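You operate a simulated robot arm through the tools that you are given. There is no shell and no other tool. Be economical: measure what you need, move in short steps, check, and stop when the job is done.

Carry out the task below with a simulated two-armed robot. There is one attempt and no reset: what you move stays moved.

TASK
Switch the string of lights off and wind it right in.
Fine: lock the reel again.

The check looks at the end state, three seconds after you hand in, the way a careful person would. Anything else that was tipped, shoved, dropped, spilled or broken makes it a failure.

THE ROBOT
Two 7-joint arms with two-finger parallel grippers on one trunk, on a base that drives. Base frame: it is fixed to the floor where the robot stands at the start and does not move with it; the origin is under the middle of the robot, x ahead of it, y to its left, z up. Readings come in mm, rad, newtons and seconds.
The left shoulder is at the start at [50, 187, 1160], the right one opposite. With the tool pointing down near the work surface each hand reaches from about 100 to 660 mm from the robot's upright axis, wherever it stands, measured 20 degrees to its own side. Places, roughly: green reel button [400, 0, 900]; red reel lock [400, -100, 900]; white reel [500, 300, 900]. Payload 3.43 kg a hand.
The tool frame of a hand sits at the grasp point between the pads (the TCP): z along the fingers, y along the line on which they close. The tips reach 30 mm beyond it. Largest opening 94 mm; finger width 28, thickness 10; the body of the gripper, 50 by 96 mm, starts 55 mm behind the TCP.
Orientation is told as [roll, pitch, yaw] about the base's x, y, z axes, in that order, counted from this pose: with the fingers straight down and closing along the base's y, the tool's x points along the base's -x, its y along +y and its z along -z.

THE INTERFACE
- The arms move only by the tool arm_command. It takes "left_rows", "right_rows" or both (then of equal length, played together; a hand with none holds still); each is a list of rows, each a list of 7 numbers: the turn, a rotation vector about the tool's x, y, z in units of 8 degrees (1.0 is 8 degrees), then the shift along the tool's x, y, z in units of 20 mm (1.0 is 20 mm), then the finger opening in m, from 0 to 0.094. In form: [[rx, ry, rz, tx, ty, tz, jaw], ...]. A call has 1 to 10 rows; each row shifts and turns the commanded pose from where the row before left it, along the tool's axes as they then stand. A call with a number of a shift or a turn outside -1 to 1 is refused whole. Rows are played at 5 a second. More than 50 mm and 0.15 rad between two rows, or a gripper value outside its range, and nothing of the call is played. Where a pose cannot be reached the arm comes as near as it can. A force on the tool above 90 N (or 10 N above the force at the start of the call, whichever is more), or a blocked arm, ends the call early, and 0.2 s more pass. Each finger travels about 153 mm/s and halts on what it meets, pressing with about 31 N; the grip force reading is that of the motor and also rises with nothing between the fingers. The clock runs only during rows and for 0.2 s after the last one: add rows that do not move to give the fingers time. The reply holds the time, the measured pose of the TCP, the force on the tool along the base axes, the opening and the grip force, in the units named above and with some noise, with the torque about the TCP (base axes, N m) and any sound that the robot's microphone picked up.
- Cameras (640 x 400 px; columns grow to the right, rows downward): "scene" is now at [145.7, -19.8, 1331.2]; the picture's right is [-0.21, -0.98, 0.00], its down [-0.48, 0.10, -0.87] and it looks along [0.85, -0.18, -0.49] (base axes); focal length 214 px, centre (320, 200). "left" rides on the left gripper at [76, -14, -103] in its tool frame; the picture's right is [0.18, 0.98, 0.00], its down [-0.75, 0.14, -0.64] and it looks along [-0.63, 0.12, 0.77] (tool axes); focal length 243 px, centre (320, 200). "right" rides on the right gripper at [76, 14, -102] in its tool frame; the picture's right is [-0.18, 0.98, 0.00], its down [-0.75, -0.14, -0.64] and it looks along [-0.63, -0.12, 0.77] (tool axes); focal length 243 px, centre (320, 200). There is no depth. A picture from a camera that has moved, and an enlarged one, comes with that camera's place and axes in the base frame and with its lens.
- grab_frame(camera): a new picture of that camera. The clock stands still meanwhile.
- lift_body(by): slides the trunk up (or, below 0, down) by that many mm; the arms and the scene camera ride with it, the base frame stays. It gives what a move gives, with no picture.
- roll_base(legs): drives the robot by 1 to 6 legs, each [ahead, left, turn to the left] in mm, mm and rad, along the robot's own axes; the way and the turn of a leg run together, so that a leg with both is an arc; at most 1500 mm and 3.142 rad a leg. The arms and the cameras ride along, it lands a little off, and it stops where it bumps. It gives what a move gives.
- aim_head(pan, tilt): turns the head with the scene camera to pan (to the left, within 1.396 rad either way) and tilt (down, from -0.506 to 1.204), counted from straight ahead of the robot. It gives what a move gives.
- inspect(camera, box): a new picture of the part [left, top, right, bottom] of that camera's present view, enlarged. The clock stands still meanwhile.
- hand_in(): hands the job in; it is judged then, once.

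Work in short steps. Places have to be worked out from the pictures, the camera data and where the tool is seen: move nearer, look again, correct. Check each grasp and each placing, and mend what went wrong. You have 120 turns and 108 pictures in all, those below and enlarged ones among them. Open the grippers and draw the arms clear of the work before you hand the job in, unless the task says otherwise; then end with one line.

The tools are called after "Emit:" by a JSON object that holds its "op" and its "data". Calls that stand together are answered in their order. arm_command: Moves the arms, as the interface text tells. Its arguments: {"type":"object","properties":{"left_rows":{"type":"array","items":{"type":"array","items":{"type":"number"}}},"right_rows":{"type":"array","items":{"type":"array","items":{"type":"number"}}}},"required":[]} The other tools are called the same way: lift_body (by) slides the trunk up or down; roll_base (legs) drives the base; aim_head (pan, tilt) turns the head that bears the scene camera; grab_frame (camera) takes a picture; inspect (camera, box) takes an enlarged picture of a part of a camera's view; hand_in () hands the job in.

At the start:

```text
t: 0.0
left_tool_pos: [334.2, 69.1, 1224.9]
left_tool_rot: [0.0, 0.0, 0.001]
left_wrist_force: [0.2, 0.4, -0.7]
left_ft_torque: [-0.01, -0.01, 0.01]
left_opening: 94.1
left_gripper_force: 0.1
right_tool_pos: [329.7, -231.8, 1147.5]
right_tool_rot: [0.0, 0.001, -0.001]
right_wrist_force: [-0.8, -0.5, -0.1]
right_ft_torque: [-0.04, -0.03, 0.02]
right_opening: 93.7
right_gripper_force: 0.1
trunk travel left (down, up): [-375.0, 57.0]
robot x, y, heading: [-0.8, -0.1, -0.003]
head pan, tilt: [-0.211, 0.508]
```

scene: 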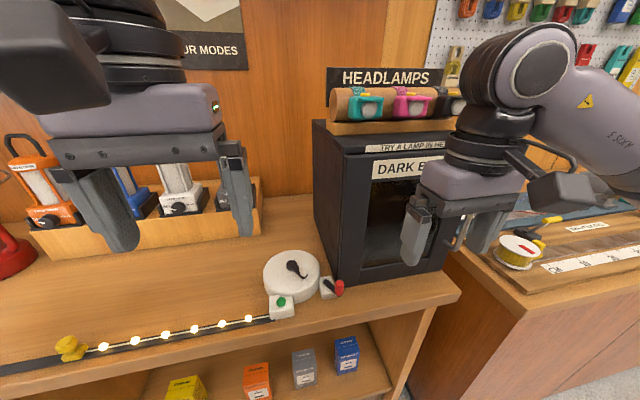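
right: 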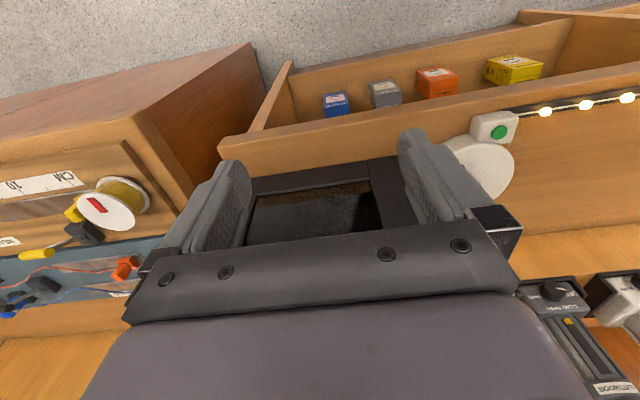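
left: 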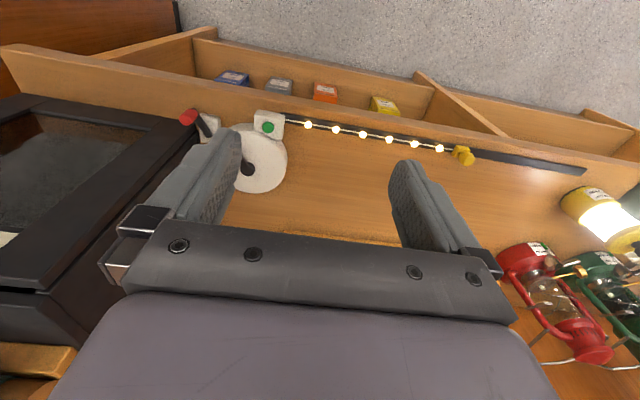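

The reel, the green button, the red lock lever and the string lying to the left are all visible. I look closer before touching anything.

Emit:
{"op": "inspect", "data": {"camera": "scene", "box": [240, 230, 360, 330]}}

Emit:
{"op": "inspect", "data": {"camera": "left", "box": [170, 90, 330, 200]}}

Emit:
{"op": "inspect", "data": {"camera": "scene", "box": [0, 290, 280, 400]}}

```text
4.00 times, centred on (300, 280) of scene
camera zoom: at [145.7, -19.8, 1331.2], right [-0.21, -0.98, 0.0], down [-0.48, 0.1, -0.87], along [0.85, -0.18, -0.49], focal length 858 px, centre (400, -120)
```

zoom: 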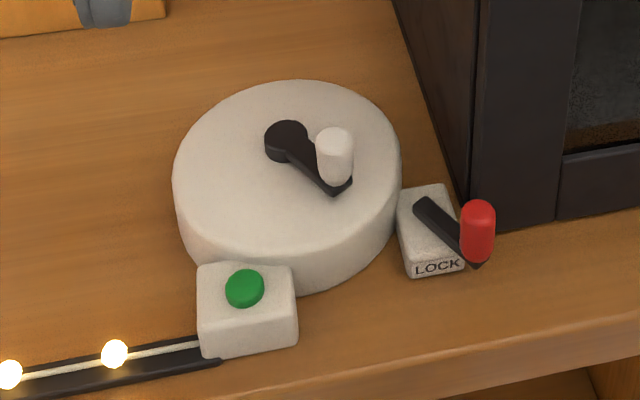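

```text
3.64 times, centred on (250, 145) of left
camera zoom: at [258.5, 55.0, 1327.6], right [-0.18, 0.98, 0.0], down [0.75, 0.14, 0.64], along [0.63, 0.12, -0.77], focal length 882 px, centre (574, 400)
```

zoom: 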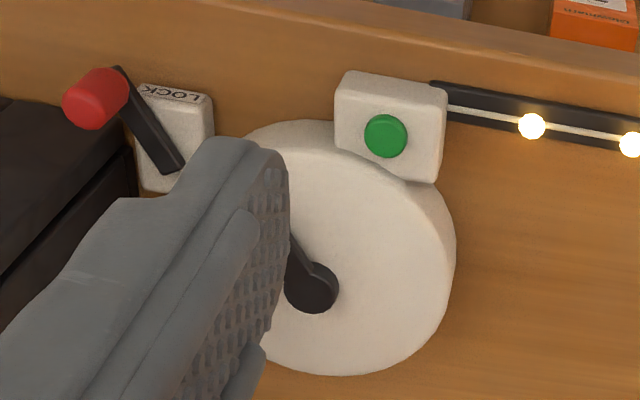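

```text
2.29 times, centred on (140, 345) of scene
camera zoom: at [145.7, -19.8, 1331.2], right [-0.21, -0.98, 0.0], down [-0.48, 0.1, -0.87], along [0.85, -0.18, -0.49], focal length 490 px, centre (731, -131)
```

zoom: 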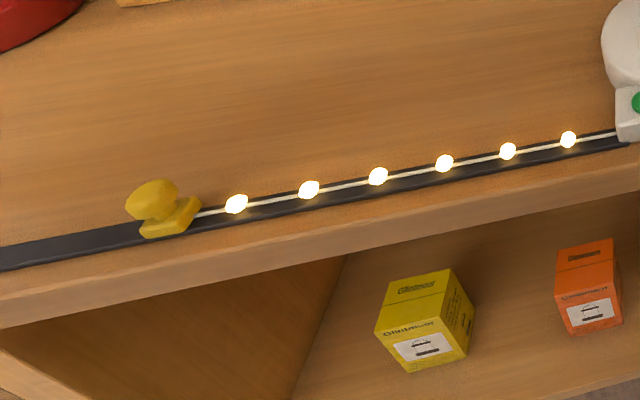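

From the two views I place the button at about [440, 0, 930], the crank pivot at [521, -32, 948] and its knob near [495, -58, 970]. The lock knob is near [434, -120, 968], with its pivot near [469, -104]. I bring the closed left fingers above the green button.

Emit:
{"op": "arm_command", "data": {"left_rows": [[0, 0, 0, -0.5, -0.345, 1, 0], [0, 0, 0, -0.5, -0.345, 1, 0], [0, 0, 0, -0.5, -0.345, 1, 0], [0, 0, 0, -0.5, -0.345, 1, 0], [0, 0, 0, -0.5, -0.345, 1, 0], [0, 0, 0, -0.5, -0.345, 1, 0], [0, 0, 0, -0.5, -0.345, 1, 0], [0, 0, 0, -0.5, -0.345, 1, 0], [0, 0, 0, -0.5, -0.345, 1, 0], [0, 0, 0, -0.5, -0.345, 1, 0]]}}

Emit:
{"op": "grab_frame", "data": {"camera": "left"}}

Emit:
{"op": "grab_frame", "data": {"camera": "scene"}}

```text
t: 2.2
left_tool_pos: [435.4, 0.1, 1026.4]
left_tool_rot: [0.0, 0.002, 0.001]
left_wrist_force: [-0.1, 0.0, 0.0]
left_ft_torque: [-0.01, -0.03, -0.01]
left_opening: 0.0
left_gripper_force: 30.6
right_tool_pos: [330.4, -231.6, 1146.9]
right_tool_rot: [-0.001, 0.0, 0.0]
right_wrist_force: [-0.2, 0.2, -0.2]
right_ft_torque: [-0.02, -0.03, -0.02]
right_opening: 93.8
right_gripper_force: 0.1
trunk travel left (down, up): [-375.0, 57.0]
robot x, y, heading: [0.6, -2.1, -0.0]
head pan, tilt: [-0.211, 0.508]
```

```text
101 pictures are left
camera left: at [359.8, -14.0, 1129.4], right [-0.18, 0.98, 0.0], down [0.75, 0.14, 0.64], along [0.63, 0.12, -0.77], focal length 243 px, centre (320, 200)
```

left: 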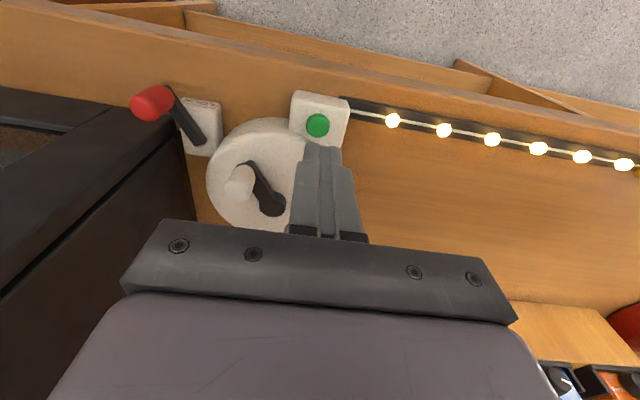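

```text
100 pictures are left
camera scene: at [145.9, -19.9, 1331.2], right [-0.21, -0.98, 0.0], down [-0.48, 0.1, -0.87], along [0.85, -0.18, -0.49], focal length 214 px, centre (320, 200)
```

scene: 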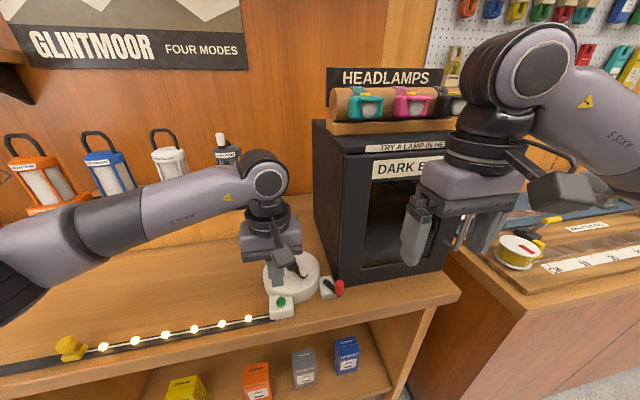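

The button still works out at about [442, 0, 930], but I want to see the fingertips in the scene view before I press.

Emit:
{"op": "inspect", "data": {"camera": "scene", "box": [220, 220, 380, 320]}}

```text
4.00 times, centred on (300, 270) of scene
camera zoom: at [145.9, -19.9, 1331.2], right [-0.21, -0.98, 0.0], down [-0.48, 0.1, -0.87], along [0.85, -0.18, -0.49], focal length 858 px, centre (400, -80)
```

zoom: 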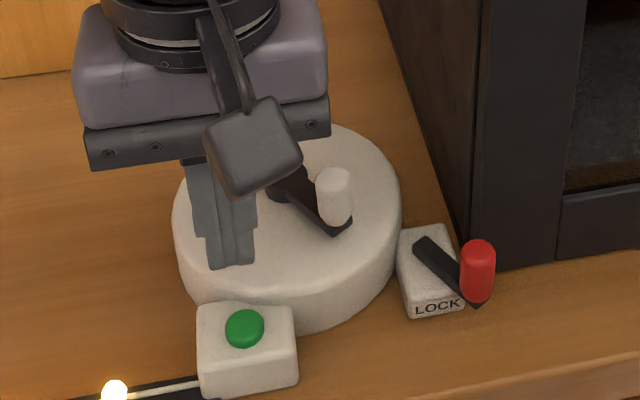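

The tip shows where I predicted, so the calibration holds. I descend 56 mm to just above the button.

Emit:
{"op": "arm_command", "data": {"left_rows": [[0, 0, 0, -0.1, 0, 0.9, 0], [0, 0, 0, -0.05, 0, 0.9, 0], [0, 0, 0, 0, 0, 0.5, 0], [0, 0, 0, 0, 0, 0.5, 0], [0, 0, 0, 0, 0, 0, 0]]}}

Emit:
{"op": "inspect", "data": {"camera": "scene", "box": [220, 220, 380, 320]}}

```text
t: 3.4
left_tool_pos: [437.5, 2.3, 968.1]
left_tool_rot: [0.001, 0.001, 0.001]
left_wrist_force: [-0.3, 0.4, -0.3]
left_ft_torque: [-0.05, -0.02, -0.02]
left_opening: 0.0
left_gripper_force: 30.7
right_tool_pos: [330.0, -232.6, 1146.6]
right_tool_rot: [0.0, -0.001, -0.001]
right_wrist_force: [0.7, -0.9, -0.6]
right_ft_torque: [0.0, -0.02, 0.0]
right_opening: 94.2
right_gripper_force: 0.0
trunk travel left (down, up): [-375.0, 57.0]
robot x, y, heading: [-0.7, 5.2, -0.004]
head pan, tilt: [-0.211, 0.508]
```

```text
4.00 times, centred on (300, 270) of scene
camera zoom: at [145.7, -19.8, 1331.2], right [-0.21, -0.98, 0.0], down [-0.48, 0.1, -0.87], along [0.85, -0.18, -0.49], focal length 858 px, centre (400, -80)
```

zoom: 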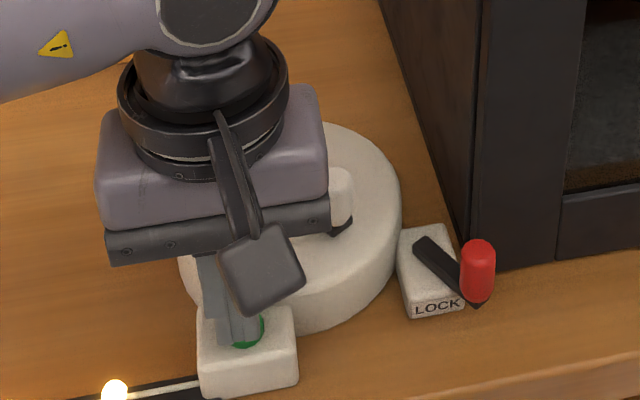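

The tips are just above the button and slightly left of its centre. I shift 3 mm right and press in small steps.

Emit:
{"op": "arm_command", "data": {"left_rows": [[0, 0, 0, -0.1, -0.15, 0.2, 0], [0, 0, 0, 0, 0, 0.2, 0], [0, 0, 0, 0, 0, 0.15, 0], [0, 0, 0, 0, 0, 0.1, 0]]}}

```text
t: 4.4
left_tool_pos: [440.4, -2.3, 959.8]
left_tool_rot: [-0.003, -0.008, 0.003]
left_wrist_force: [-1.3, 9.5, 37.6]
left_ft_torque: [0.32, 0.0, -0.24]
left_opening: 0.3
left_gripper_force: 31.1
right_tool_pos: [327.8, -231.6, 1148.3]
right_tool_rot: [0.0, -0.004, 0.0]
right_wrist_force: [1.0, 0.4, 0.6]
right_ft_torque: [0.01, 0.02, 0.01]
right_opening: 93.9
right_gripper_force: 0.0
trunk travel left (down, up): [-375.0, 57.0]
robot x, y, heading: [0.4, -1.0, -0.0]
head pan, tilt: [-0.211, 0.508]
heard: click
```

I felt 38 N and heard a click. I raise the hand and check the lights.

Emit:
{"op": "arm_command", "data": {"left_rows": [[0, 0, 0, 0, 0, -0.6, 0], [0, 0, 0, 0, 0, -1, 0], [0, 0, 0, 0, 0, -1, 0], [0, 0, 0, 0, 0, -1, 0], [0, 0, 0, 0, 0, -1, 0]]}}

Emit:
{"op": "grab_frame", "data": {"camera": "scene"}}

Emit:
{"op": "grab_frame", "data": {"camera": "right"}}

```text
t: 5.6
left_tool_pos: [439.9, -2.5, 1047.6]
left_tool_rot: [0.0, -0.001, 0.001]
left_wrist_force: [0.0, 0.2, 0.2]
left_ft_torque: [-0.01, -0.02, 0.01]
left_opening: 0.2
left_gripper_force: 30.9
right_tool_pos: [331.2, -231.8, 1147.1]
right_tool_rot: [0.001, 0.001, 0.0]
right_wrist_force: [-0.8, 0.0, 0.2]
right_ft_torque: [0.01, 0.01, -0.02]
right_opening: 93.7
right_gripper_force: 0.1
trunk travel left (down, up): [-375.0, 57.0]
robot x, y, heading: [0.6, 1.8, 0.005]
head pan, tilt: [-0.211, 0.508]
```

```text
97 pictures are left
camera scene: at [145.5, -19.9, 1331.2], right [-0.21, -0.98, 0.0], down [-0.48, 0.1, -0.87], along [0.85, -0.18, -0.49], focal length 214 px, centre (320, 200)
```

scene: 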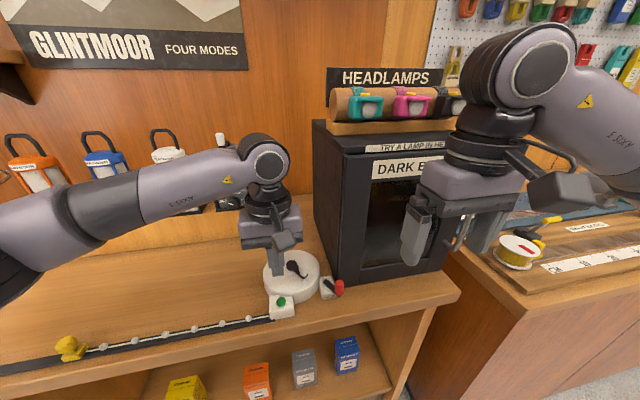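

```text
96 pictures are left
camera right: at [253.7, -219.1, 1249.1], right [0.18, 0.98, 0.0], down [0.75, -0.14, 0.64], along [0.63, -0.12, -0.77], focal length 243 px, centre (320, 200)
```

right: 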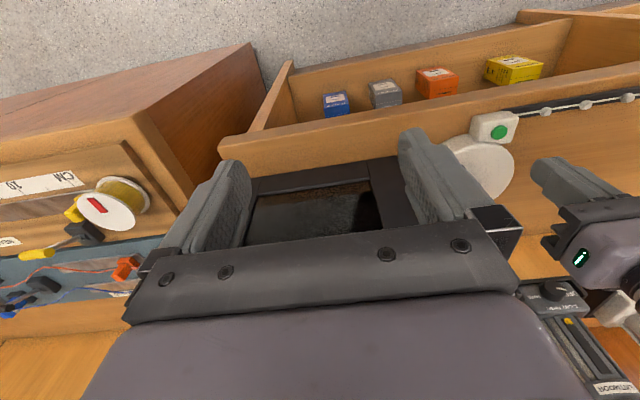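

The lights are off. I move the left hand aside and bring the right hand above the red lock knob, with the jaws part open so the fingers straddle it along y.

Emit:
{"op": "arm_command", "data": {"left_rows": [[0, 0, 0, 0, 1, -0.3, 0.03], [0, 0, 0, 0, 1, -0.3, 0.03], [0, 0, 0, 0, 1, -0.3, 0.03], [0, 0, 0, 0, 1, -0.3, 0.03], [0, 0, 0, 0, 1, -0.3, 0.03], [0, 0, 0, 0, 1, -0.3, 0.03], [0, 0, 0, 0, 1, 0, 0.03], [0, 0, 0, 0, 1, 0, 0.03]], "right_rows": [[0, 0, 0, 0, 0.7, 0.4, 0.04], [0, 0, 0, 0, 0.7, 0.6, 0.04], [0, 0, 0, -0.6, 0.7, 0.6, 0.04], [0, 0, 0, -0.8, 0.7, 0.6, 0.04], [0, 0, 0, -0.8, 0.7, 0.6, 0.04], [0, 0, 0, -1, 0.7, 0.6, 0.04], [0, 0, 0, -1, 0.7, 0.6, 0.04], [0, 0, 0, -1, 0.7, 0.6, 0.04]]}}

Emit:
{"op": "inspect", "data": {"camera": "scene", "box": [240, 220, 400, 320]}}

Emit:
{"op": "grab_frame", "data": {"camera": "right"}}

```text
t: 7.4
left_tool_pos: [430.4, 152.7, 1088.4]
left_tool_rot: [0.004, -0.012, -0.002]
left_wrist_force: [-0.3, -0.8, -1.5]
left_ft_torque: [0.01, 0.02, -0.02]
left_opening: 29.7
left_gripper_force: 0.0
right_tool_pos: [423.2, -125.8, 1062.7]
right_tool_rot: [-0.003, -0.005, -0.003]
right_wrist_force: [-64.4, -32.1, 18.9]
right_ft_torque: [1.84, -4.71, -1.89]
right_opening: 40.0
right_gripper_force: 0.1
trunk travel left (down, up): [-375.0, 57.0]
robot x, y, heading: [0.6, 1.9, -0.003]
head pan, tilt: [-0.211, 0.508]
```

```text
4.00 times, centred on (320, 270) of scene
camera zoom: at [134.1, -24.6, 1333.0], right [-0.21, -0.98, -0.01], down [-0.47, 0.11, -0.88], along [0.86, -0.18, -0.48], focal length 858 px, centre (320, -80)
```

zoom: 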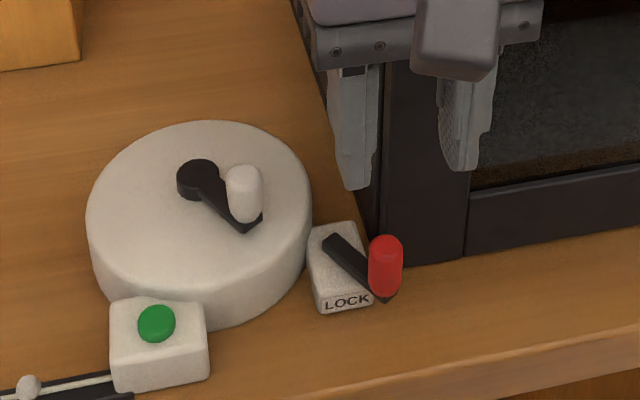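

```text
94 pictures are left
camera right: at [346.3, -112.5, 1164.0], right [0.19, 0.98, 0.0], down [0.75, -0.14, 0.65], along [0.63, -0.12, -0.76], focal length 243 px, centre (320, 200)
```

right: 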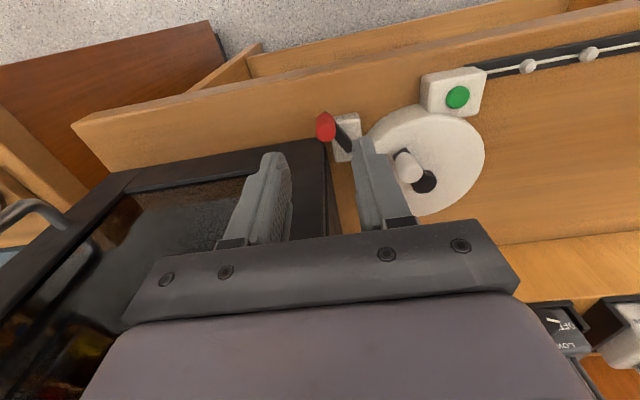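

The right hand shows a 64 N contact pushing it back in x. It is touching the dark box, so I back straight off at once.

Emit:
{"op": "arm_command", "data": {"right_rows": [[0, 0, 0, 1, 0, 0, 0.04], [0, 0, 0, 1, 0, 0, 0.04], [0, 0, 0, 1, 0, 0, 0.04]]}}

Emit:
{"op": "grab_frame", "data": {"camera": "scene"}}

Emit:
{"op": "grab_frame", "data": {"camera": "right"}}

```text
t: 8.2
left_tool_pos: [439.9, 156.2, 1084.2]
left_tool_rot: [0.0, 0.001, 0.0]
left_wrist_force: [0.6, 0.3, -0.7]
left_ft_torque: [-0.03, -0.02, 0.0]
left_opening: 30.1
left_gripper_force: 0.1
right_tool_pos: [374.4, -120.0, 1055.9]
right_tool_rot: [0.003, 0.0, 0.0]
right_wrist_force: [-0.7, -0.4, -0.1]
right_ft_torque: [-0.01, 0.0, 0.02]
right_opening: 40.1
right_gripper_force: 0.2
trunk travel left (down, up): [-375.0, 57.0]
robot x, y, heading: [0.5, 0.7, -0.003]
head pan, tilt: [-0.211, 0.508]
```

```text
93 pictures are left
camera scene: at [145.5, -19.8, 1331.2], right [-0.21, -0.98, 0.0], down [-0.47, 0.1, -0.87], along [0.85, -0.18, -0.49], focal length 214 px, centre (320, 200)
```

scene: 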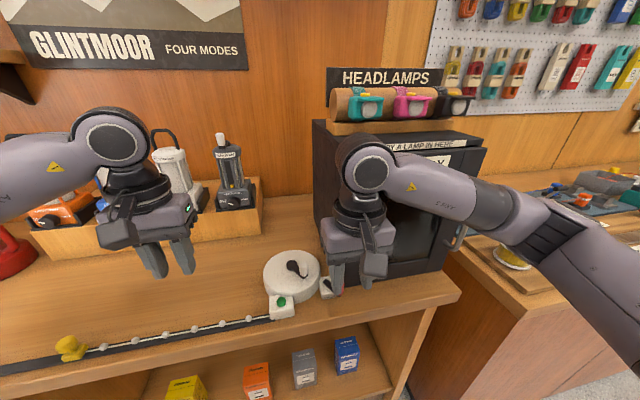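

```text
92 pictures are left
camera right: at [298.4, -107.7, 1157.3], right [0.18, 0.98, 0.0], down [0.75, -0.14, 0.64], along [0.63, -0.12, -0.77], focal length 243 px, centre (320, 200)
```

right: 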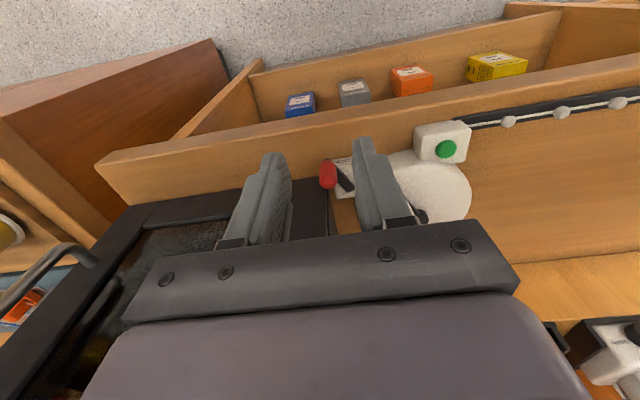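

The box and everything on it sit where they did before. Upright, the wrist is too bulky beside the box, so I tilt the fingers forward 40° so the wrist stays back from it, then look.

Emit:
{"op": "arm_command", "data": {"right_rows": [[0, -1, 0, 0, 0, 0, 0.044], [0, -1, 0, 0, 0, 0, 0.044], [0, -1, 0, 0, 0, 0, 0.044], [0, -1, 0, 0, 0, 0, 0.044], [0, -1, 0, 0, 0, 0, 0.044], [0, 0, 0, 0, 0, 0, 0.044]]}}

Emit:
{"op": "grab_frame", "data": {"camera": "right"}}

Emit:
{"op": "inspect", "data": {"camera": "scene", "box": [240, 200, 400, 300]}}

```text
t: 9.6
left_tool_pos: [439.4, 155.8, 1084.1]
left_tool_rot: [0.0, 0.001, -0.001]
left_wrist_force: [-0.1, 0.3, 0.2]
left_ft_torque: [-0.01, -0.02, -0.01]
left_opening: 29.9
left_gripper_force: 0.1
right_tool_pos: [373.4, -120.1, 1055.6]
right_tool_rot: [0.003, -0.7, -0.001]
right_wrist_force: [0.8, 0.1, -0.3]
right_ft_torque: [0.01, 0.03, 0.0]
right_opening: 43.9
right_gripper_force: 0.0
trunk travel left (down, up): [-375.0, 57.0]
robot x, y, heading: [-0.1, 0.9, 0.002]
head pan, tilt: [-0.211, 0.508]
```

```text
91 pictures are left
camera right: at [249.9, -106.9, 1084.8], right [0.14, 0.98, 0.12], down [0.16, -0.14, 0.98], along [0.98, -0.12, -0.18], focal length 243 px, centre (320, 200)
```

right: 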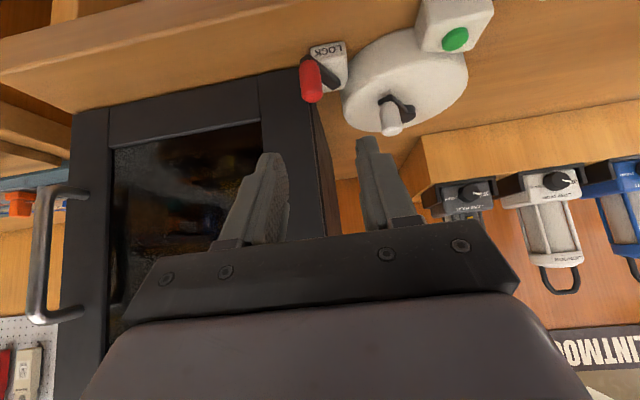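

```text
4.00 times, centred on (320, 250) of scene
camera zoom: at [145.7, -19.8, 1331.2], right [-0.21, -0.98, 0.0], down [-0.48, 0.1, -0.87], along [0.85, -0.18, -0.49], focal length 858 px, centre (320, 0)
```

zoom: 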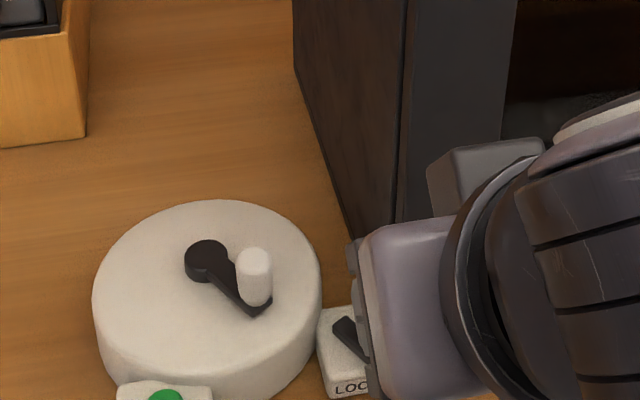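

The lock knob shows roughly centred ahead of the jaws, which agrees with [432, -121]. I advance most of the way and recheck.

Emit:
{"op": "arm_command", "data": {"right_rows": [[0, 0, 0, 0.2, -0.03, 0.8, 0.044], [0, 0, 0, 0.2, -0.03, 0.8, 0.044], [0, 0, 0, 0.2, 0, 0.7, 0.044], [0, 0, 0, 0.1, 0, 0.7, 0.044]]}}

Emit:
{"op": "grab_frame", "data": {"camera": "right"}}

```text
t: 10.6
left_tool_pos: [440.3, 156.7, 1085.0]
left_tool_rot: [0.0, 0.001, -0.001]
left_wrist_force: [-0.4, 0.0, 0.2]
left_ft_torque: [-0.03, 0.0, 0.02]
left_opening: 30.4
left_gripper_force: 0.0
right_tool_pos: [401.6, -117.9, 999.7]
right_tool_rot: [0.001, -0.7, -0.002]
right_wrist_force: [-0.2, 0.0, 0.7]
right_ft_torque: [-0.01, 0.01, 0.01]
right_opening: 44.0
right_gripper_force: 0.1
trunk travel left (down, up): [-375.0, 57.0]
robot x, y, heading: [-2.5, -3.1, -0.007]
head pan, tilt: [-0.211, 0.508]
```

```text
89 pictures are left
camera right: at [277.1, -106.0, 1029.7], right [0.14, 0.98, 0.12], down [0.16, -0.14, 0.98], along [0.98, -0.12, -0.18], focal length 243 px, centre (320, 200)
```

right: 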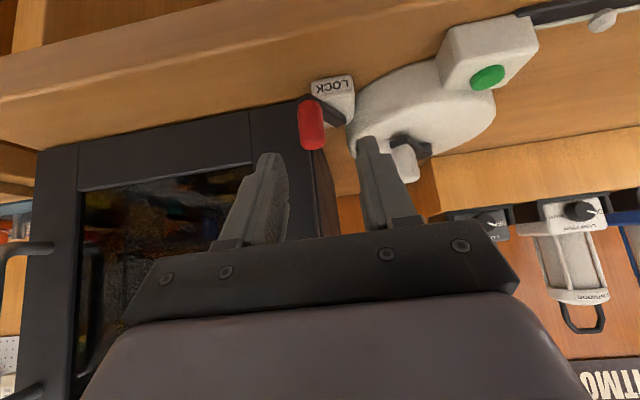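

The knob sits about 5 mm to the right of the jaw centre, near y -124. I shift over and advance the last 30 mm to straddle it.

Emit:
{"op": "arm_command", "data": {"right_rows": [[0, 0, 0, 0, -0.3, 0.2, 0.044], [0, 0, 0, 0, 0, 0.5, 0.044], [0, 0, 0, 0, 0, 0.5, 0.044], [0, 0, 0, 0, 0, 0.4, 0.044]]}}

Emit:
{"op": "grab_frame", "data": {"camera": "right"}}

Emit:
{"op": "inspect", "data": {"camera": "scene", "box": [240, 200, 400, 300]}}

```text
t: 11.6
left_tool_pos: [439.7, 157.1, 1083.3]
left_tool_rot: [0.0, 0.0, 0.0]
left_wrist_force: [-0.1, 0.0, 0.1]
left_ft_torque: [0.03, 0.02, -0.01]
left_opening: 30.2
left_gripper_force: 0.1
right_tool_pos: [423.5, -125.1, 974.6]
right_tool_rot: [-0.001, -0.697, -0.002]
right_wrist_force: [0.3, -0.1, 0.5]
right_ft_torque: [-0.01, 0.03, -0.03]
right_opening: 44.2
right_gripper_force: 0.1
trunk travel left (down, up): [-375.0, 57.0]
robot x, y, heading: [-3.4, -1.3, -0.005]
head pan, tilt: [-0.211, 0.508]
```

```text
88 pictures are left
camera right: at [299.2, -112.6, 1004.8], right [0.14, 0.98, 0.12], down [0.16, -0.14, 0.98], along [0.98, -0.12, -0.18], focal length 243 px, centre (320, 200)
```

right: 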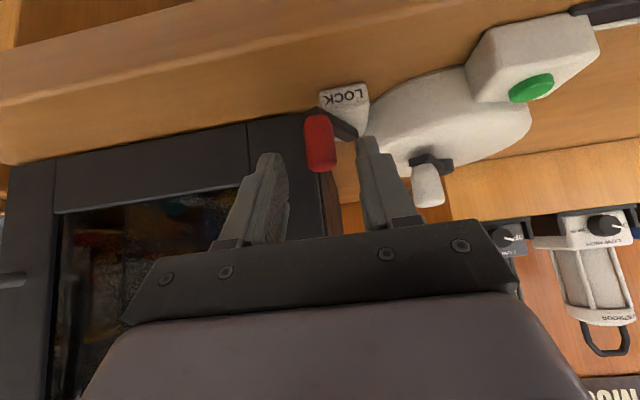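

```text
4.00 times, centred on (320, 250) of scene
camera zoom: at [145.8, -19.8, 1331.2], right [-0.21, -0.98, 0.0], down [-0.48, 0.1, -0.87], along [0.85, -0.18, -0.49], focal length 858 px, centre (320, 0)
```

zoom: 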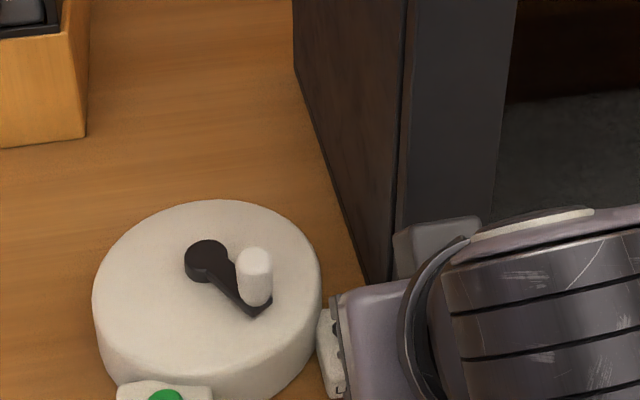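

The knob is between the fingers at about [434, -125, 948]. I narrow the jaws to cage it and nudge it toward +y by about 14 mm, watching the force.

Emit:
{"op": "arm_command", "data": {"right_rows": [[0, 0, 0, 0, 0, 0, 0.027], [0, 0, 0, 0, 0, 0, 0.027], [0, 0, 0, 0.05, 0.2, -0.04, 0.027], [0, 0, 0, 0.05, 0.2, -0.04, 0.027], [0, 0, 0, 0.05, 0.2, -0.04, 0.027], [0, 0, 0, 0.05, 0.2, -0.04, 0.027]]}}

Emit:
{"op": "grab_frame", "data": {"camera": "right"}}

```text
t: 13.0
left_tool_pos: [439.0, 157.1, 1083.8]
left_tool_rot: [0.0, -0.001, 0.0]
left_wrist_force: [0.3, -0.2, 0.1]
left_ft_torque: [-0.01, -0.05, -0.02]
left_opening: 29.9
left_gripper_force: 0.1
right_tool_pos: [417.8, -110.7, 975.8]
right_tool_rot: [0.003, -0.697, 0.001]
right_wrist_force: [-0.3, 0.0, 0.0]
right_ft_torque: [0.05, -0.01, 0.0]
right_opening: 26.9
right_gripper_force: 0.2
trunk travel left (down, up): [-375.0, 57.0]
robot x, y, heading: [-1.8, 0.7, 0.002]
head pan, tilt: [-0.211, 0.508]
```

```text
86 pictures are left
camera right: at [293.3, -97.5, 1004.1], right [0.14, 0.98, 0.12], down [0.16, -0.14, 0.98], along [0.98, -0.12, -0.18], focal length 243 px, centre (320, 200)
```

right: 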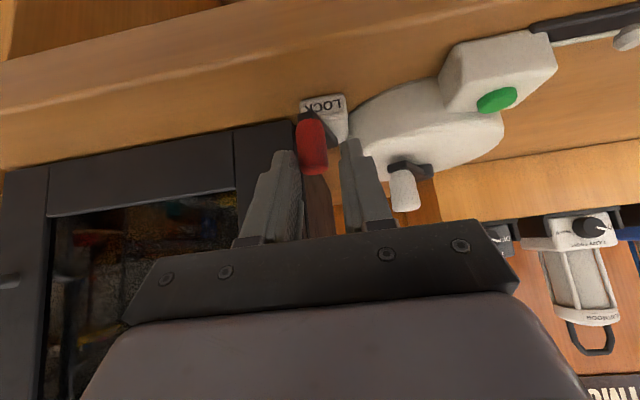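

The knob has moved left relative to the LOCK label with almost no force, so this is a free direction. I continue along the arc.

Emit:
{"op": "arm_command", "data": {"right_rows": [[0, 0, 0, 0.02, 0.25, -0.02, 0.027], [0, 0, 0, 0, 0.25, 0, 0.027], [0, 0, 0, 0, 0.25, 0, 0.027], [0, 0, 0, -0.02, 0.25, 0.02, 0.027]]}}

Emit:
{"op": "grab_frame", "data": {"camera": "right"}}

```text
t: 14.0
left_tool_pos: [439.9, 156.8, 1084.5]
left_tool_rot: [0.0, 0.002, 0.001]
left_wrist_force: [0.2, 0.1, -0.7]
left_ft_torque: [0.02, -0.02, 0.02]
left_opening: 30.0
left_gripper_force: 0.1
right_tool_pos: [416.8, -90.6, 975.8]
right_tool_rot: [0.002, -0.697, -0.001]
right_wrist_force: [-0.2, -0.2, 0.3]
right_ft_torque: [-0.03, -0.01, -0.05]
right_opening: 27.0
right_gripper_force: 0.1
trunk travel left (down, up): [-375.0, 57.0]
robot x, y, heading: [-3.2, -2.6, -0.003]
head pan, tilt: [-0.211, 0.508]
```

```text
85 pictures are left
camera right: at [293.0, -78.4, 1004.2], right [0.14, 0.98, 0.12], down [0.16, -0.14, 0.98], along [0.98, -0.12, -0.18], focal length 243 px, centre (320, 200)
```

right: 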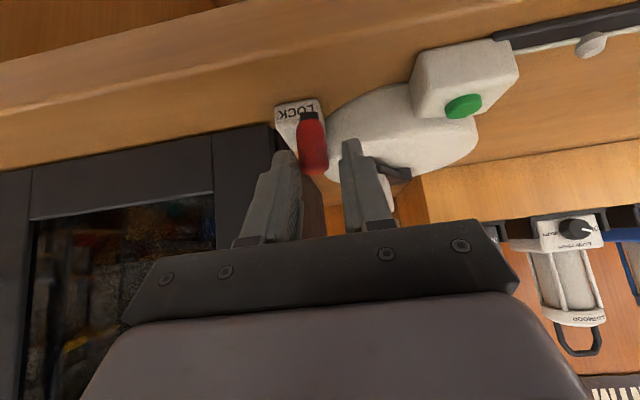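

It is still moving freely. I continue along the arc, now curving slightly forward.

Emit:
{"op": "arm_command", "data": {"right_rows": [[0, 0, 0, -0.06, 0.25, 0.05, 0.027], [0, 0, 0, -0.08, 0.25, 0.06, 0.027], [0, 0, 0, -0.1, 0.2, 0.08, 0.027], [0, 0, 0, 0, 0, 0, 0.027]]}}

Emit:
{"op": "grab_frame", "data": {"camera": "right"}}

```text
t: 15.0
left_tool_pos: [439.2, 156.1, 1084.6]
left_tool_rot: [0.002, -0.001, 0.001]
left_wrist_force: [0.2, 0.1, 0.5]
left_ft_torque: [0.0, 0.0, 0.02]
left_opening: 29.9
left_gripper_force: 0.0
right_tool_pos: [424.1, -79.3, 974.5]
right_tool_rot: [-0.001, -0.699, -0.004]
right_wrist_force: [-4.0, -8.7, -1.1]
right_ft_torque: [-0.2, 0.13, -0.23]
right_opening: 32.0
right_gripper_force: 4.9
trunk travel left (down, up): [-375.0, 57.0]
robot x, y, heading: [-4.0, -1.3, -0.003]
head pan, tilt: [-0.211, 0.508]
```

```text
84 pictures are left
camera right: at [299.1, -66.2, 1004.3], right [0.14, 0.98, 0.12], down [0.16, -0.14, 0.98], along [0.98, -0.12, -0.18], focal length 243 px, centre (320, 200)
```

right: 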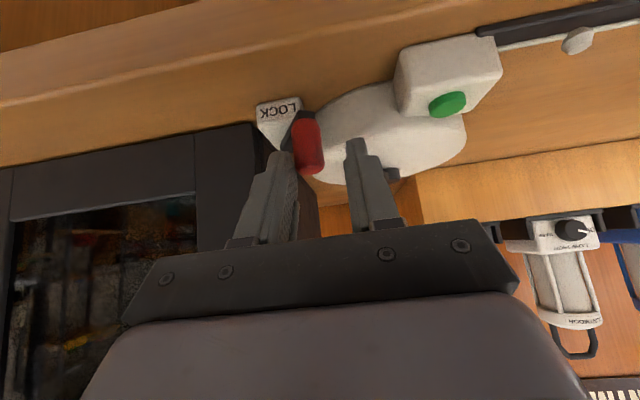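

I now meet about 9 N of resistance, so this looks like the end stop with the lever swung clear of LOCK. I open and withdraw the way I came in, then look.

Emit:
{"op": "arm_command", "data": {"right_rows": [[0, 0, 0, 0, -0.15, 0, 0.044], [0, 0, 0, 0, 0, -0.3, 0.044], [0, 0, 0, 0, 0, -1, 0.044], [0, 0, 0, 0, 0, -1, 0.044], [0, 0, 0, 0, -0.5, -1, 0.044], [0, 0, 0, 0, -1, -1, 0.044], [0, 0, 0, 0, -1, -1, 0.044], [0, 0, 0, 0, -1, -1, 0.044], [0, 0, 0, 0, -1, 0, 0.044]]}}

Emit:
{"op": "inspect", "data": {"camera": "scene", "box": [220, 220, 380, 320]}}

```text
t: 17.0
left_tool_pos: [438.8, 157.0, 1084.2]
left_tool_rot: [-0.001, 0.001, -0.001]
left_wrist_force: [0.1, -0.9, -0.1]
left_ft_torque: [0.0, 0.02, -0.02]
left_opening: 30.3
left_gripper_force: 0.2
right_tool_pos: [359.2, -157.4, 1078.5]
right_tool_rot: [0.002, -0.699, -0.002]
right_wrist_force: [-0.7, -0.2, 0.5]
right_ft_torque: [-0.01, -0.01, -0.01]
right_opening: 43.9
right_gripper_force: 0.1
right hand out of reach, approached as far as the arm can: row 8, 9
trunk travel left (down, up): [-375.0, 57.0]
robot x, y, heading: [1.1, -0.2, 0.0]
head pan, tilt: [-0.211, 0.508]
```

```text
4.00 times, centred on (300, 270) of scene
camera zoom: at [145.6, -20.3, 1331.2], right [-0.21, -0.98, 0.0], down [-0.48, 0.1, -0.87], along [0.85, -0.18, -0.49], focal length 858 px, centre (400, -80)
```

zoom: 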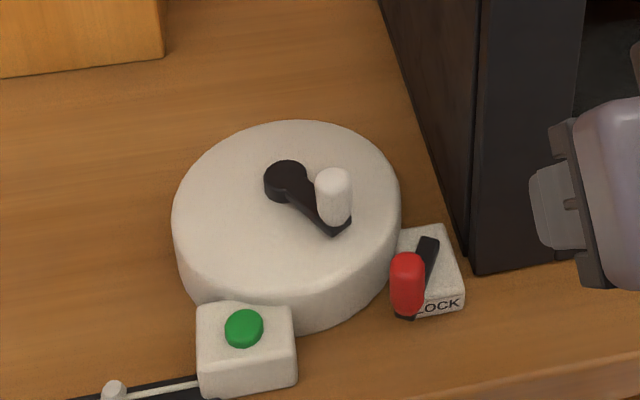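

The lever now points clear of LOCK and sits nearer the reel. I send the right hand back out to the right and upright, and tilt the left hand forward ready for the crank.

Emit:
{"op": "arm_command", "data": {"left_rows": [[0, -1, 0, 0, 0, 0, 0.044], [0, -1, 0, 0, 0, 0, 0.044], [0, -1, 0, 0, 0, 0, 0.044], [0, -1, 0, 0, 0, 0, 0.044], [0, -1, 0, 0, 0, 0, 0.044], [0, 0, 0, 0, 0, 0, 0.044], [0, 0, 0, 0, 0, 0, 0.044]], "right_rows": [[0, 0, 0, 0, -1, 0, 0.044], [0, 0.8, 0, 0, -1, 0, 0.044], [0, 0.8, 0, 0, -1, 0, 0.044], [0, 0.8, 0, 0, -1, 0, 0.044], [0, 0.8, 0, 0, -1, 0, 0.044], [0, 0.8, 0, 0, -1, 0, 0.044], [0, 1, 0, 0, -0.5, 0, 0.044]]}}

```text
t: 18.6
left_tool_pos: [438.6, 158.9, 1083.3]
left_tool_rot: [-0.001, -0.699, -0.001]
left_wrist_force: [-0.3, 0.4, -1.0]
left_ft_torque: [-0.01, 0.01, 0.0]
left_opening: 44.0
left_gripper_force: 0.0
right_tool_pos: [369.0, -287.0, 1081.8]
right_tool_rot: [0.003, 0.003, 0.0]
right_wrist_force: [0.5, 0.8, -0.2]
right_ft_torque: [-0.02, -0.01, 0.03]
right_opening: 44.3
right_gripper_force: 0.1
right hand out of reach, approached as far as the arm can: row 1
trunk travel left (down, up): [-375.0, 57.0]
robot x, y, heading: [0.1, 0.9, 0.001]
head pan, tilt: [-0.211, 0.508]
```

Both hands are posed as planned. I sweep the left hand over to just in front of and above the crank knob.

Emit:
{"op": "arm_command", "data": {"left_rows": [[0, 0, 0, 0.1, -1, 0.2, 0.044], [0, 0, 0, 0.1, -1, 0.2, 0.044], [0, 0, 0, 0.1, -1, 0.2, 0.044], [0, 0, 0, 0.1, -1, 0.2, 0.044], [0, 0, 0, 0.1, -1, 0.2, 0.044], [0, 0, 0, 0.1, -1, 0.2, 0.044], [0, 0, 0, 0.1, -1, 0.2, 0.044], [0, 0, 0, 0.1, -1, 0.2, 0.044], [0, 0, 0, 0.1, -1, 0.2, 0.044], [0, 0, 0, 0.1, -1, 0.2, 0.044]]}}

Emit:
{"op": "grab_frame", "data": {"camera": "left"}}

Emit:
{"op": "inspect", "data": {"camera": "scene", "box": [220, 200, 380, 300]}}

```text
t: 20.8
left_tool_pos: [447.6, -43.4, 1036.0]
left_tool_rot: [-0.001, -0.7, -0.001]
left_wrist_force: [0.2, 0.1, -0.1]
left_ft_torque: [0.02, -0.01, 0.01]
left_opening: 43.9
left_gripper_force: 0.0
right_tool_pos: [370.2, -287.0, 1082.0]
right_tool_rot: [0.002, 0.0, -0.001]
right_wrist_force: [0.4, 0.2, 0.6]
right_ft_torque: [-0.01, 0.04, 0.03]
right_opening: 44.0
right_gripper_force: 0.0
trunk travel left (down, up): [-375.0, 57.0]
robot x, y, heading: [-2.1, 0.3, 0.001]
head pan, tilt: [-0.211, 0.508]
```

```text
82 pictures are left
camera left: at [325.4, -57.4, 1067.8], right [-0.14, 0.98, -0.12], down [0.16, 0.14, 0.98], along [0.98, 0.12, -0.18], focal length 243 px, centre (320, 200)
```

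left: 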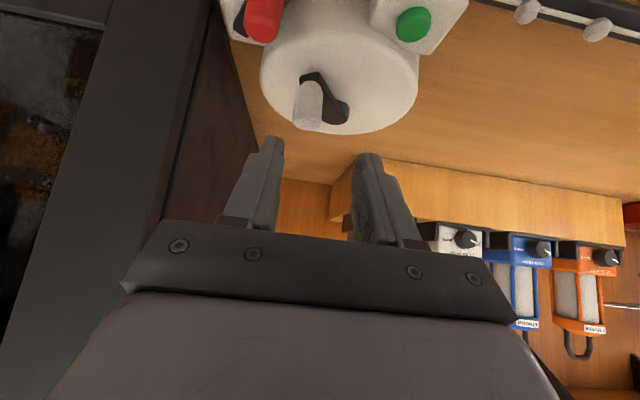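

```text
4.00 times, centred on (300, 250) of scene
camera zoom: at [145.7, -20.1, 1331.2], right [-0.21, -0.98, 0.0], down [-0.48, 0.1, -0.87], along [0.85, -0.18, -0.49], focal length 858 px, centre (400, 0)
```

zoom: 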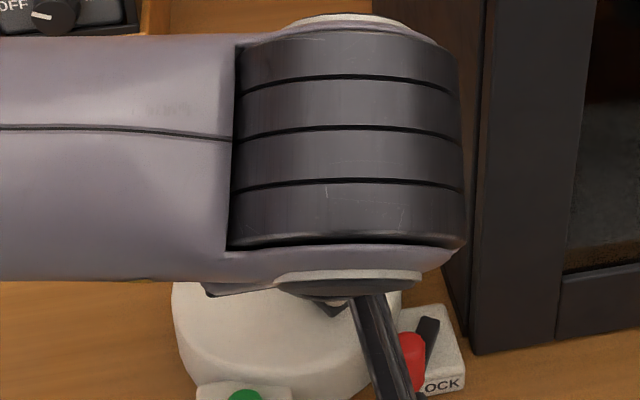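

The scene view is blocked, but intersecting the three earlier views puts the crank pivot at about [514, -31] and the knob at [482, -55], with its top near z 985. I align y and go about two thirds of the way.

Emit:
{"op": "arm_command", "data": {"left_rows": [[0, 0, 0, 0.3, -0.6, 0, 0.05], [0, 0, 0, 0.35, 0, 0.6, 0.05], [0, 0, 0, 0, 0, 0.6, 0.05], [0, 0, 0, 0, 0, 0.3, 0.05]]}}

Emit:
{"op": "grab_frame", "data": {"camera": "left"}}

```text
t: 21.8
left_tool_pos: [458.3, -56.0, 1007.3]
left_tool_rot: [0.0, -0.699, -0.001]
left_wrist_force: [-0.2, -0.1, 0.1]
left_ft_torque: [-0.01, -0.01, 0.01]
left_opening: 50.0
left_gripper_force: 0.0
right_tool_pos: [369.3, -287.2, 1081.2]
right_tool_rot: [-0.001, 0.0, 0.0]
right_wrist_force: [0.0, -0.3, 0.2]
right_ft_torque: [0.03, 0.03, 0.0]
right_opening: 44.1
right_gripper_force: 0.2
trunk travel left (down, up): [-375.0, 57.0]
robot x, y, heading: [1.1, -0.3, 0.007]
head pan, tilt: [-0.211, 0.508]
```

```text
80 pictures are left
camera left: at [333.9, -69.6, 1037.4], right [-0.14, 0.98, -0.12], down [0.16, 0.14, 0.98], along [0.98, 0.12, -0.18], focal length 243 px, centre (320, 200)
```

left: 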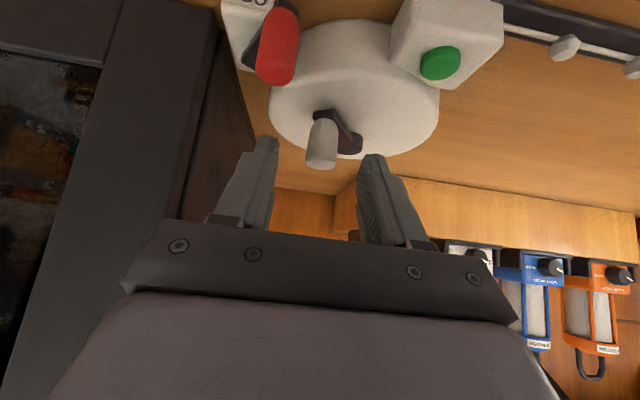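

The knob is centred between the fingers, with its top just ahead of the tips. I advance 18 mm and close on it.

Emit:
{"op": "arm_command", "data": {"left_rows": [[0, 0, 0, 0.05, 0.05, 0.5, 0.05], [0, 0, 0, 0.05, 0, 0.4, 0.05], [0, 0, 0, 0, 0, 0, 0.03], [0, 0, 0, 0, 0, 0, 0.01], [0, 0, 0, 0, 0, 0, 0.01]]}}

Emit:
{"op": "grab_frame", "data": {"camera": "left"}}

```text
t: 23.0
left_tool_pos: [470.1, -54.3, 991.5]
left_tool_rot: [0.001, -0.698, -0.001]
left_wrist_force: [1.1, 0.1, -1.9]
left_ft_torque: [0.0, -0.18, -0.01]
left_opening: 19.8
left_gripper_force: 44.6
right_tool_pos: [370.4, -287.3, 1081.5]
right_tool_rot: [0.001, 0.0, 0.0]
right_wrist_force: [0.2, 0.8, -0.8]
right_ft_torque: [-0.01, 0.01, -0.01]
right_opening: 43.8
right_gripper_force: 0.0
trunk travel left (down, up): [-375.0, 57.0]
robot x, y, heading: [0.8, 2.6, -0.003]
head pan, tilt: [-0.211, 0.508]
```

```text
79 pictures are left
camera left: at [345.7, -68.8, 1022.6], right [-0.14, 0.98, -0.12], down [0.16, 0.14, 0.98], along [0.98, 0.12, -0.18], focal length 243 px, centre (320, 200)
```

left: 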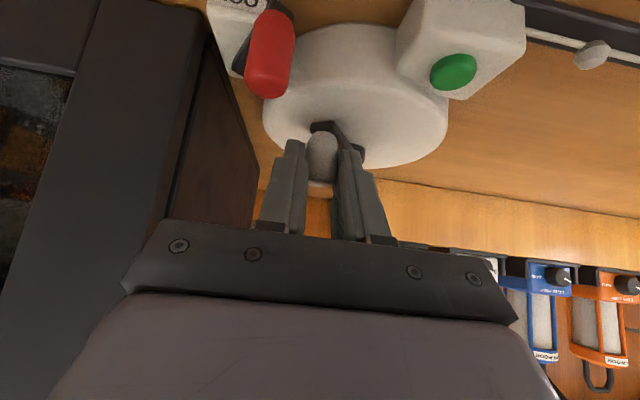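

The knob is held at an opening of 20 mm. The string feeds the near side of the reel from the left, so winding in should be counter-clockwise from above. I try a 20° turn and watch the force.

Emit:
{"op": "arm_command", "data": {"left_rows": [[0, 0, 0, -0.086, -0.128, 0.072, 0.01], [0, 0, 0, -0.086, -0.128, 0.072, 0.01], [0, 0, 0, -0.1, -0.108, 0.084, 0.01], [0, 0, 0, -0.1, -0.108, 0.084, 0.01], [0, 0, 0, 0, 0, 0, 0.01]]}}

Emit:
{"op": "grab_frame", "data": {"camera": "scene"}}

Emit:
{"op": "grab_frame", "data": {"camera": "left"}}

```text
t: 24.2
left_tool_pos: [477.2, -63.9, 992.6]
left_tool_rot: [0.001, -0.695, -0.003]
left_wrist_force: [-4.9, -5.8, -6.9]
left_ft_torque: [-0.05, -0.33, -0.07]
left_opening: 19.4
left_gripper_force: 45.3
right_tool_pos: [369.3, -288.3, 1082.2]
right_tool_rot: [0.0, 0.001, 0.0]
right_wrist_force: [0.6, 0.3, -0.4]
right_ft_torque: [-0.05, 0.04, -0.03]
right_opening: 44.1
right_gripper_force: 0.0
trunk travel left (down, up): [-375.0, 57.0]
robot x, y, heading: [1.3, -4.9, -0.001]
head pan, tilt: [-0.211, 0.508]
```

```text
78 pictures are left
camera scene: at [145.6, -20.5, 1331.1], right [-0.21, -0.98, 0.0], down [-0.48, 0.1, -0.87], along [0.85, -0.18, -0.49], focal length 214 px, centre (320, 200)
```

scene: 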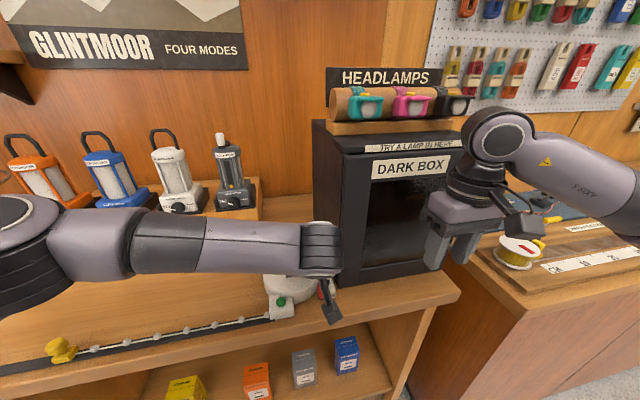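

```text
77 pictures are left
camera left: at [353.7, -77.8, 1023.0], right [-0.14, 0.98, -0.12], down [0.17, 0.14, 0.98], along [0.98, 0.12, -0.18], focal length 243 px, centre (320, 200)
```

left: 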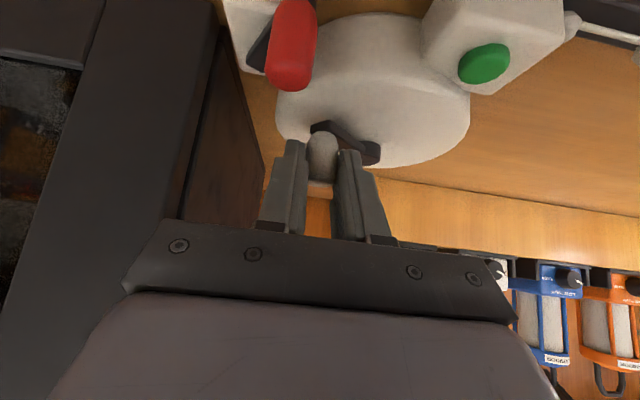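

The yellow end slid outward, so counter-clockwise pays out and winding in is clockwise from above. I turn back clockwise 40° and use the readings to refine the circle.

Emit:
{"op": "arm_command", "data": {"left_rows": [[0, 0, 0, 0.249, 0.2, -0.209, 0.01], [0, 0, 0, 0.134, 0.29, -0.113, 0.01], [0, 0, 0, 0.092, 0.32, -0.077, 0.01], [0, 0, 0, 0.05, 0.33, -0.042, 0.01], [0, 0, 0, 0, 0, 0, 0.01]]}}

Emit:
{"op": "grab_frame", "data": {"camera": "scene"}}

Emit:
{"op": "grab_frame", "data": {"camera": "left"}}

```text
t: 25.4
left_tool_pos: [464.1, -42.4, 992.1]
left_tool_rot: [0.002, -0.695, -0.003]
left_wrist_force: [-13.3, -4.2, -11.6]
left_ft_torque: [0.0, -0.41, -0.04]
left_opening: 19.7
left_gripper_force: 44.6
right_tool_pos: [367.8, -287.0, 1082.2]
right_tool_rot: [0.003, -0.002, 0.0]
right_wrist_force: [-0.1, 0.1, -0.9]
right_ft_torque: [0.01, -0.01, 0.0]
right_opening: 44.3
right_gripper_force: 0.1
trunk travel left (down, up): [-375.0, 57.0]
robot x, y, heading: [-0.4, 0.1, -0.006]
head pan, tilt: [-0.211, 0.508]
```

```text
76 pictures are left
camera scene: at [144.8, -20.4, 1331.2], right [-0.21, -0.98, 0.0], down [-0.47, 0.1, -0.87], along [0.85, -0.18, -0.49], focal length 214 px, centre (320, 200)
```

scene: 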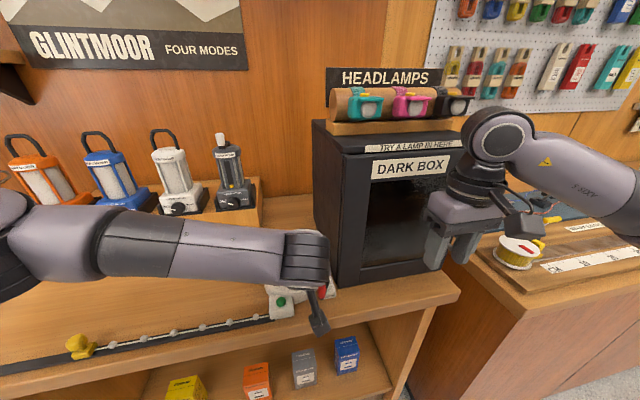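

```text
75 pictures are left
camera left: at [340.3, -56.0, 1023.1], right [-0.14, 0.98, -0.12], down [0.17, 0.14, 0.98], along [0.98, 0.12, -0.18], focal length 243 px, centre (320, 200)
```

left: 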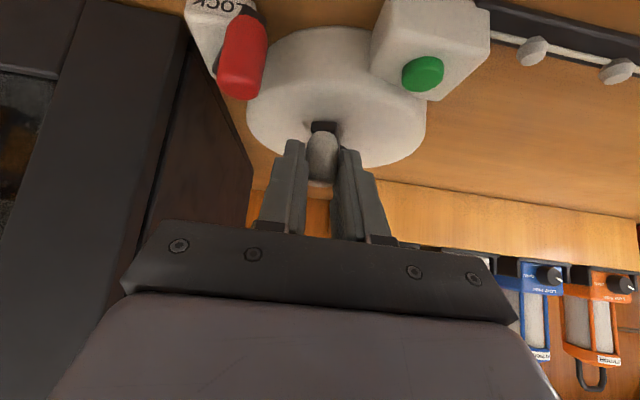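

The yellow end is coming in. Readings and images now fit a crank circle centred at TCP [501, -32] with radius 39, so I continue clockwise about 72°.

Emit:
{"op": "arm_command", "data": {"left_rows": [[0, 0, 0, 0.153, 0.325, -0.129, 0.01], [0, 0, 0, -0.011, 0.41, 0.01, 0.01], [0, 0, 0, -0.08, 0.395, 0.068, 0.01], [0, 0, 0, -0.138, 0.365, 0.116, 0.01], [0, 0, 0, -0.195, 0.315, 0.164, 0.01], [0, 0, 0, -0.241, 0.26, 0.203, 0.01], [0, 0, 0, 0, 0, 0, 0.01]]}}

Emit:
{"op": "grab_frame", "data": {"camera": "scene"}}

Emit:
{"op": "grab_frame", "data": {"camera": "left"}}

```text
t: 27.0
left_tool_pos: [478.3, 2.6, 993.0]
left_tool_rot: [0.006, -0.693, 0.002]
left_wrist_force: [-11.8, 14.5, -18.2]
left_ft_torque: [0.15, -0.2, 0.16]
left_opening: 19.8
left_gripper_force: 44.5
right_tool_pos: [369.2, -285.7, 1082.2]
right_tool_rot: [-0.001, 0.0, -0.001]
right_wrist_force: [-1.0, 0.1, 0.5]
right_ft_torque: [0.0, -0.01, 0.01]
right_opening: 43.9
right_gripper_force: 0.1
trunk travel left (down, up): [-375.0, 57.0]
robot x, y, heading: [-0.6, -2.3, -0.001]
head pan, tilt: [-0.211, 0.508]
```

```text
74 pictures are left
camera scene: at [145.7, -17.9, 1331.2], right [-0.21, -0.98, 0.0], down [-0.48, 0.1, -0.87], along [0.85, -0.18, -0.49], focal length 214 px, centre (320, 200)
```

scene: 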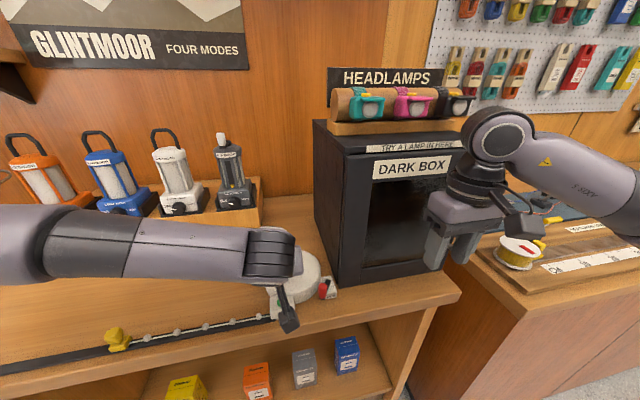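

```text
73 pictures are left
camera left: at [354.6, -11.2, 1023.4], right [-0.15, 0.98, -0.11], down [0.17, 0.14, 0.98], along [0.97, 0.12, -0.19], focal length 243 px, centre (320, 200)
```

left: 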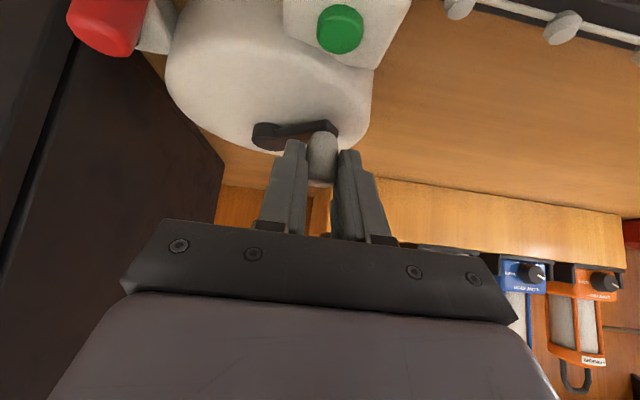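

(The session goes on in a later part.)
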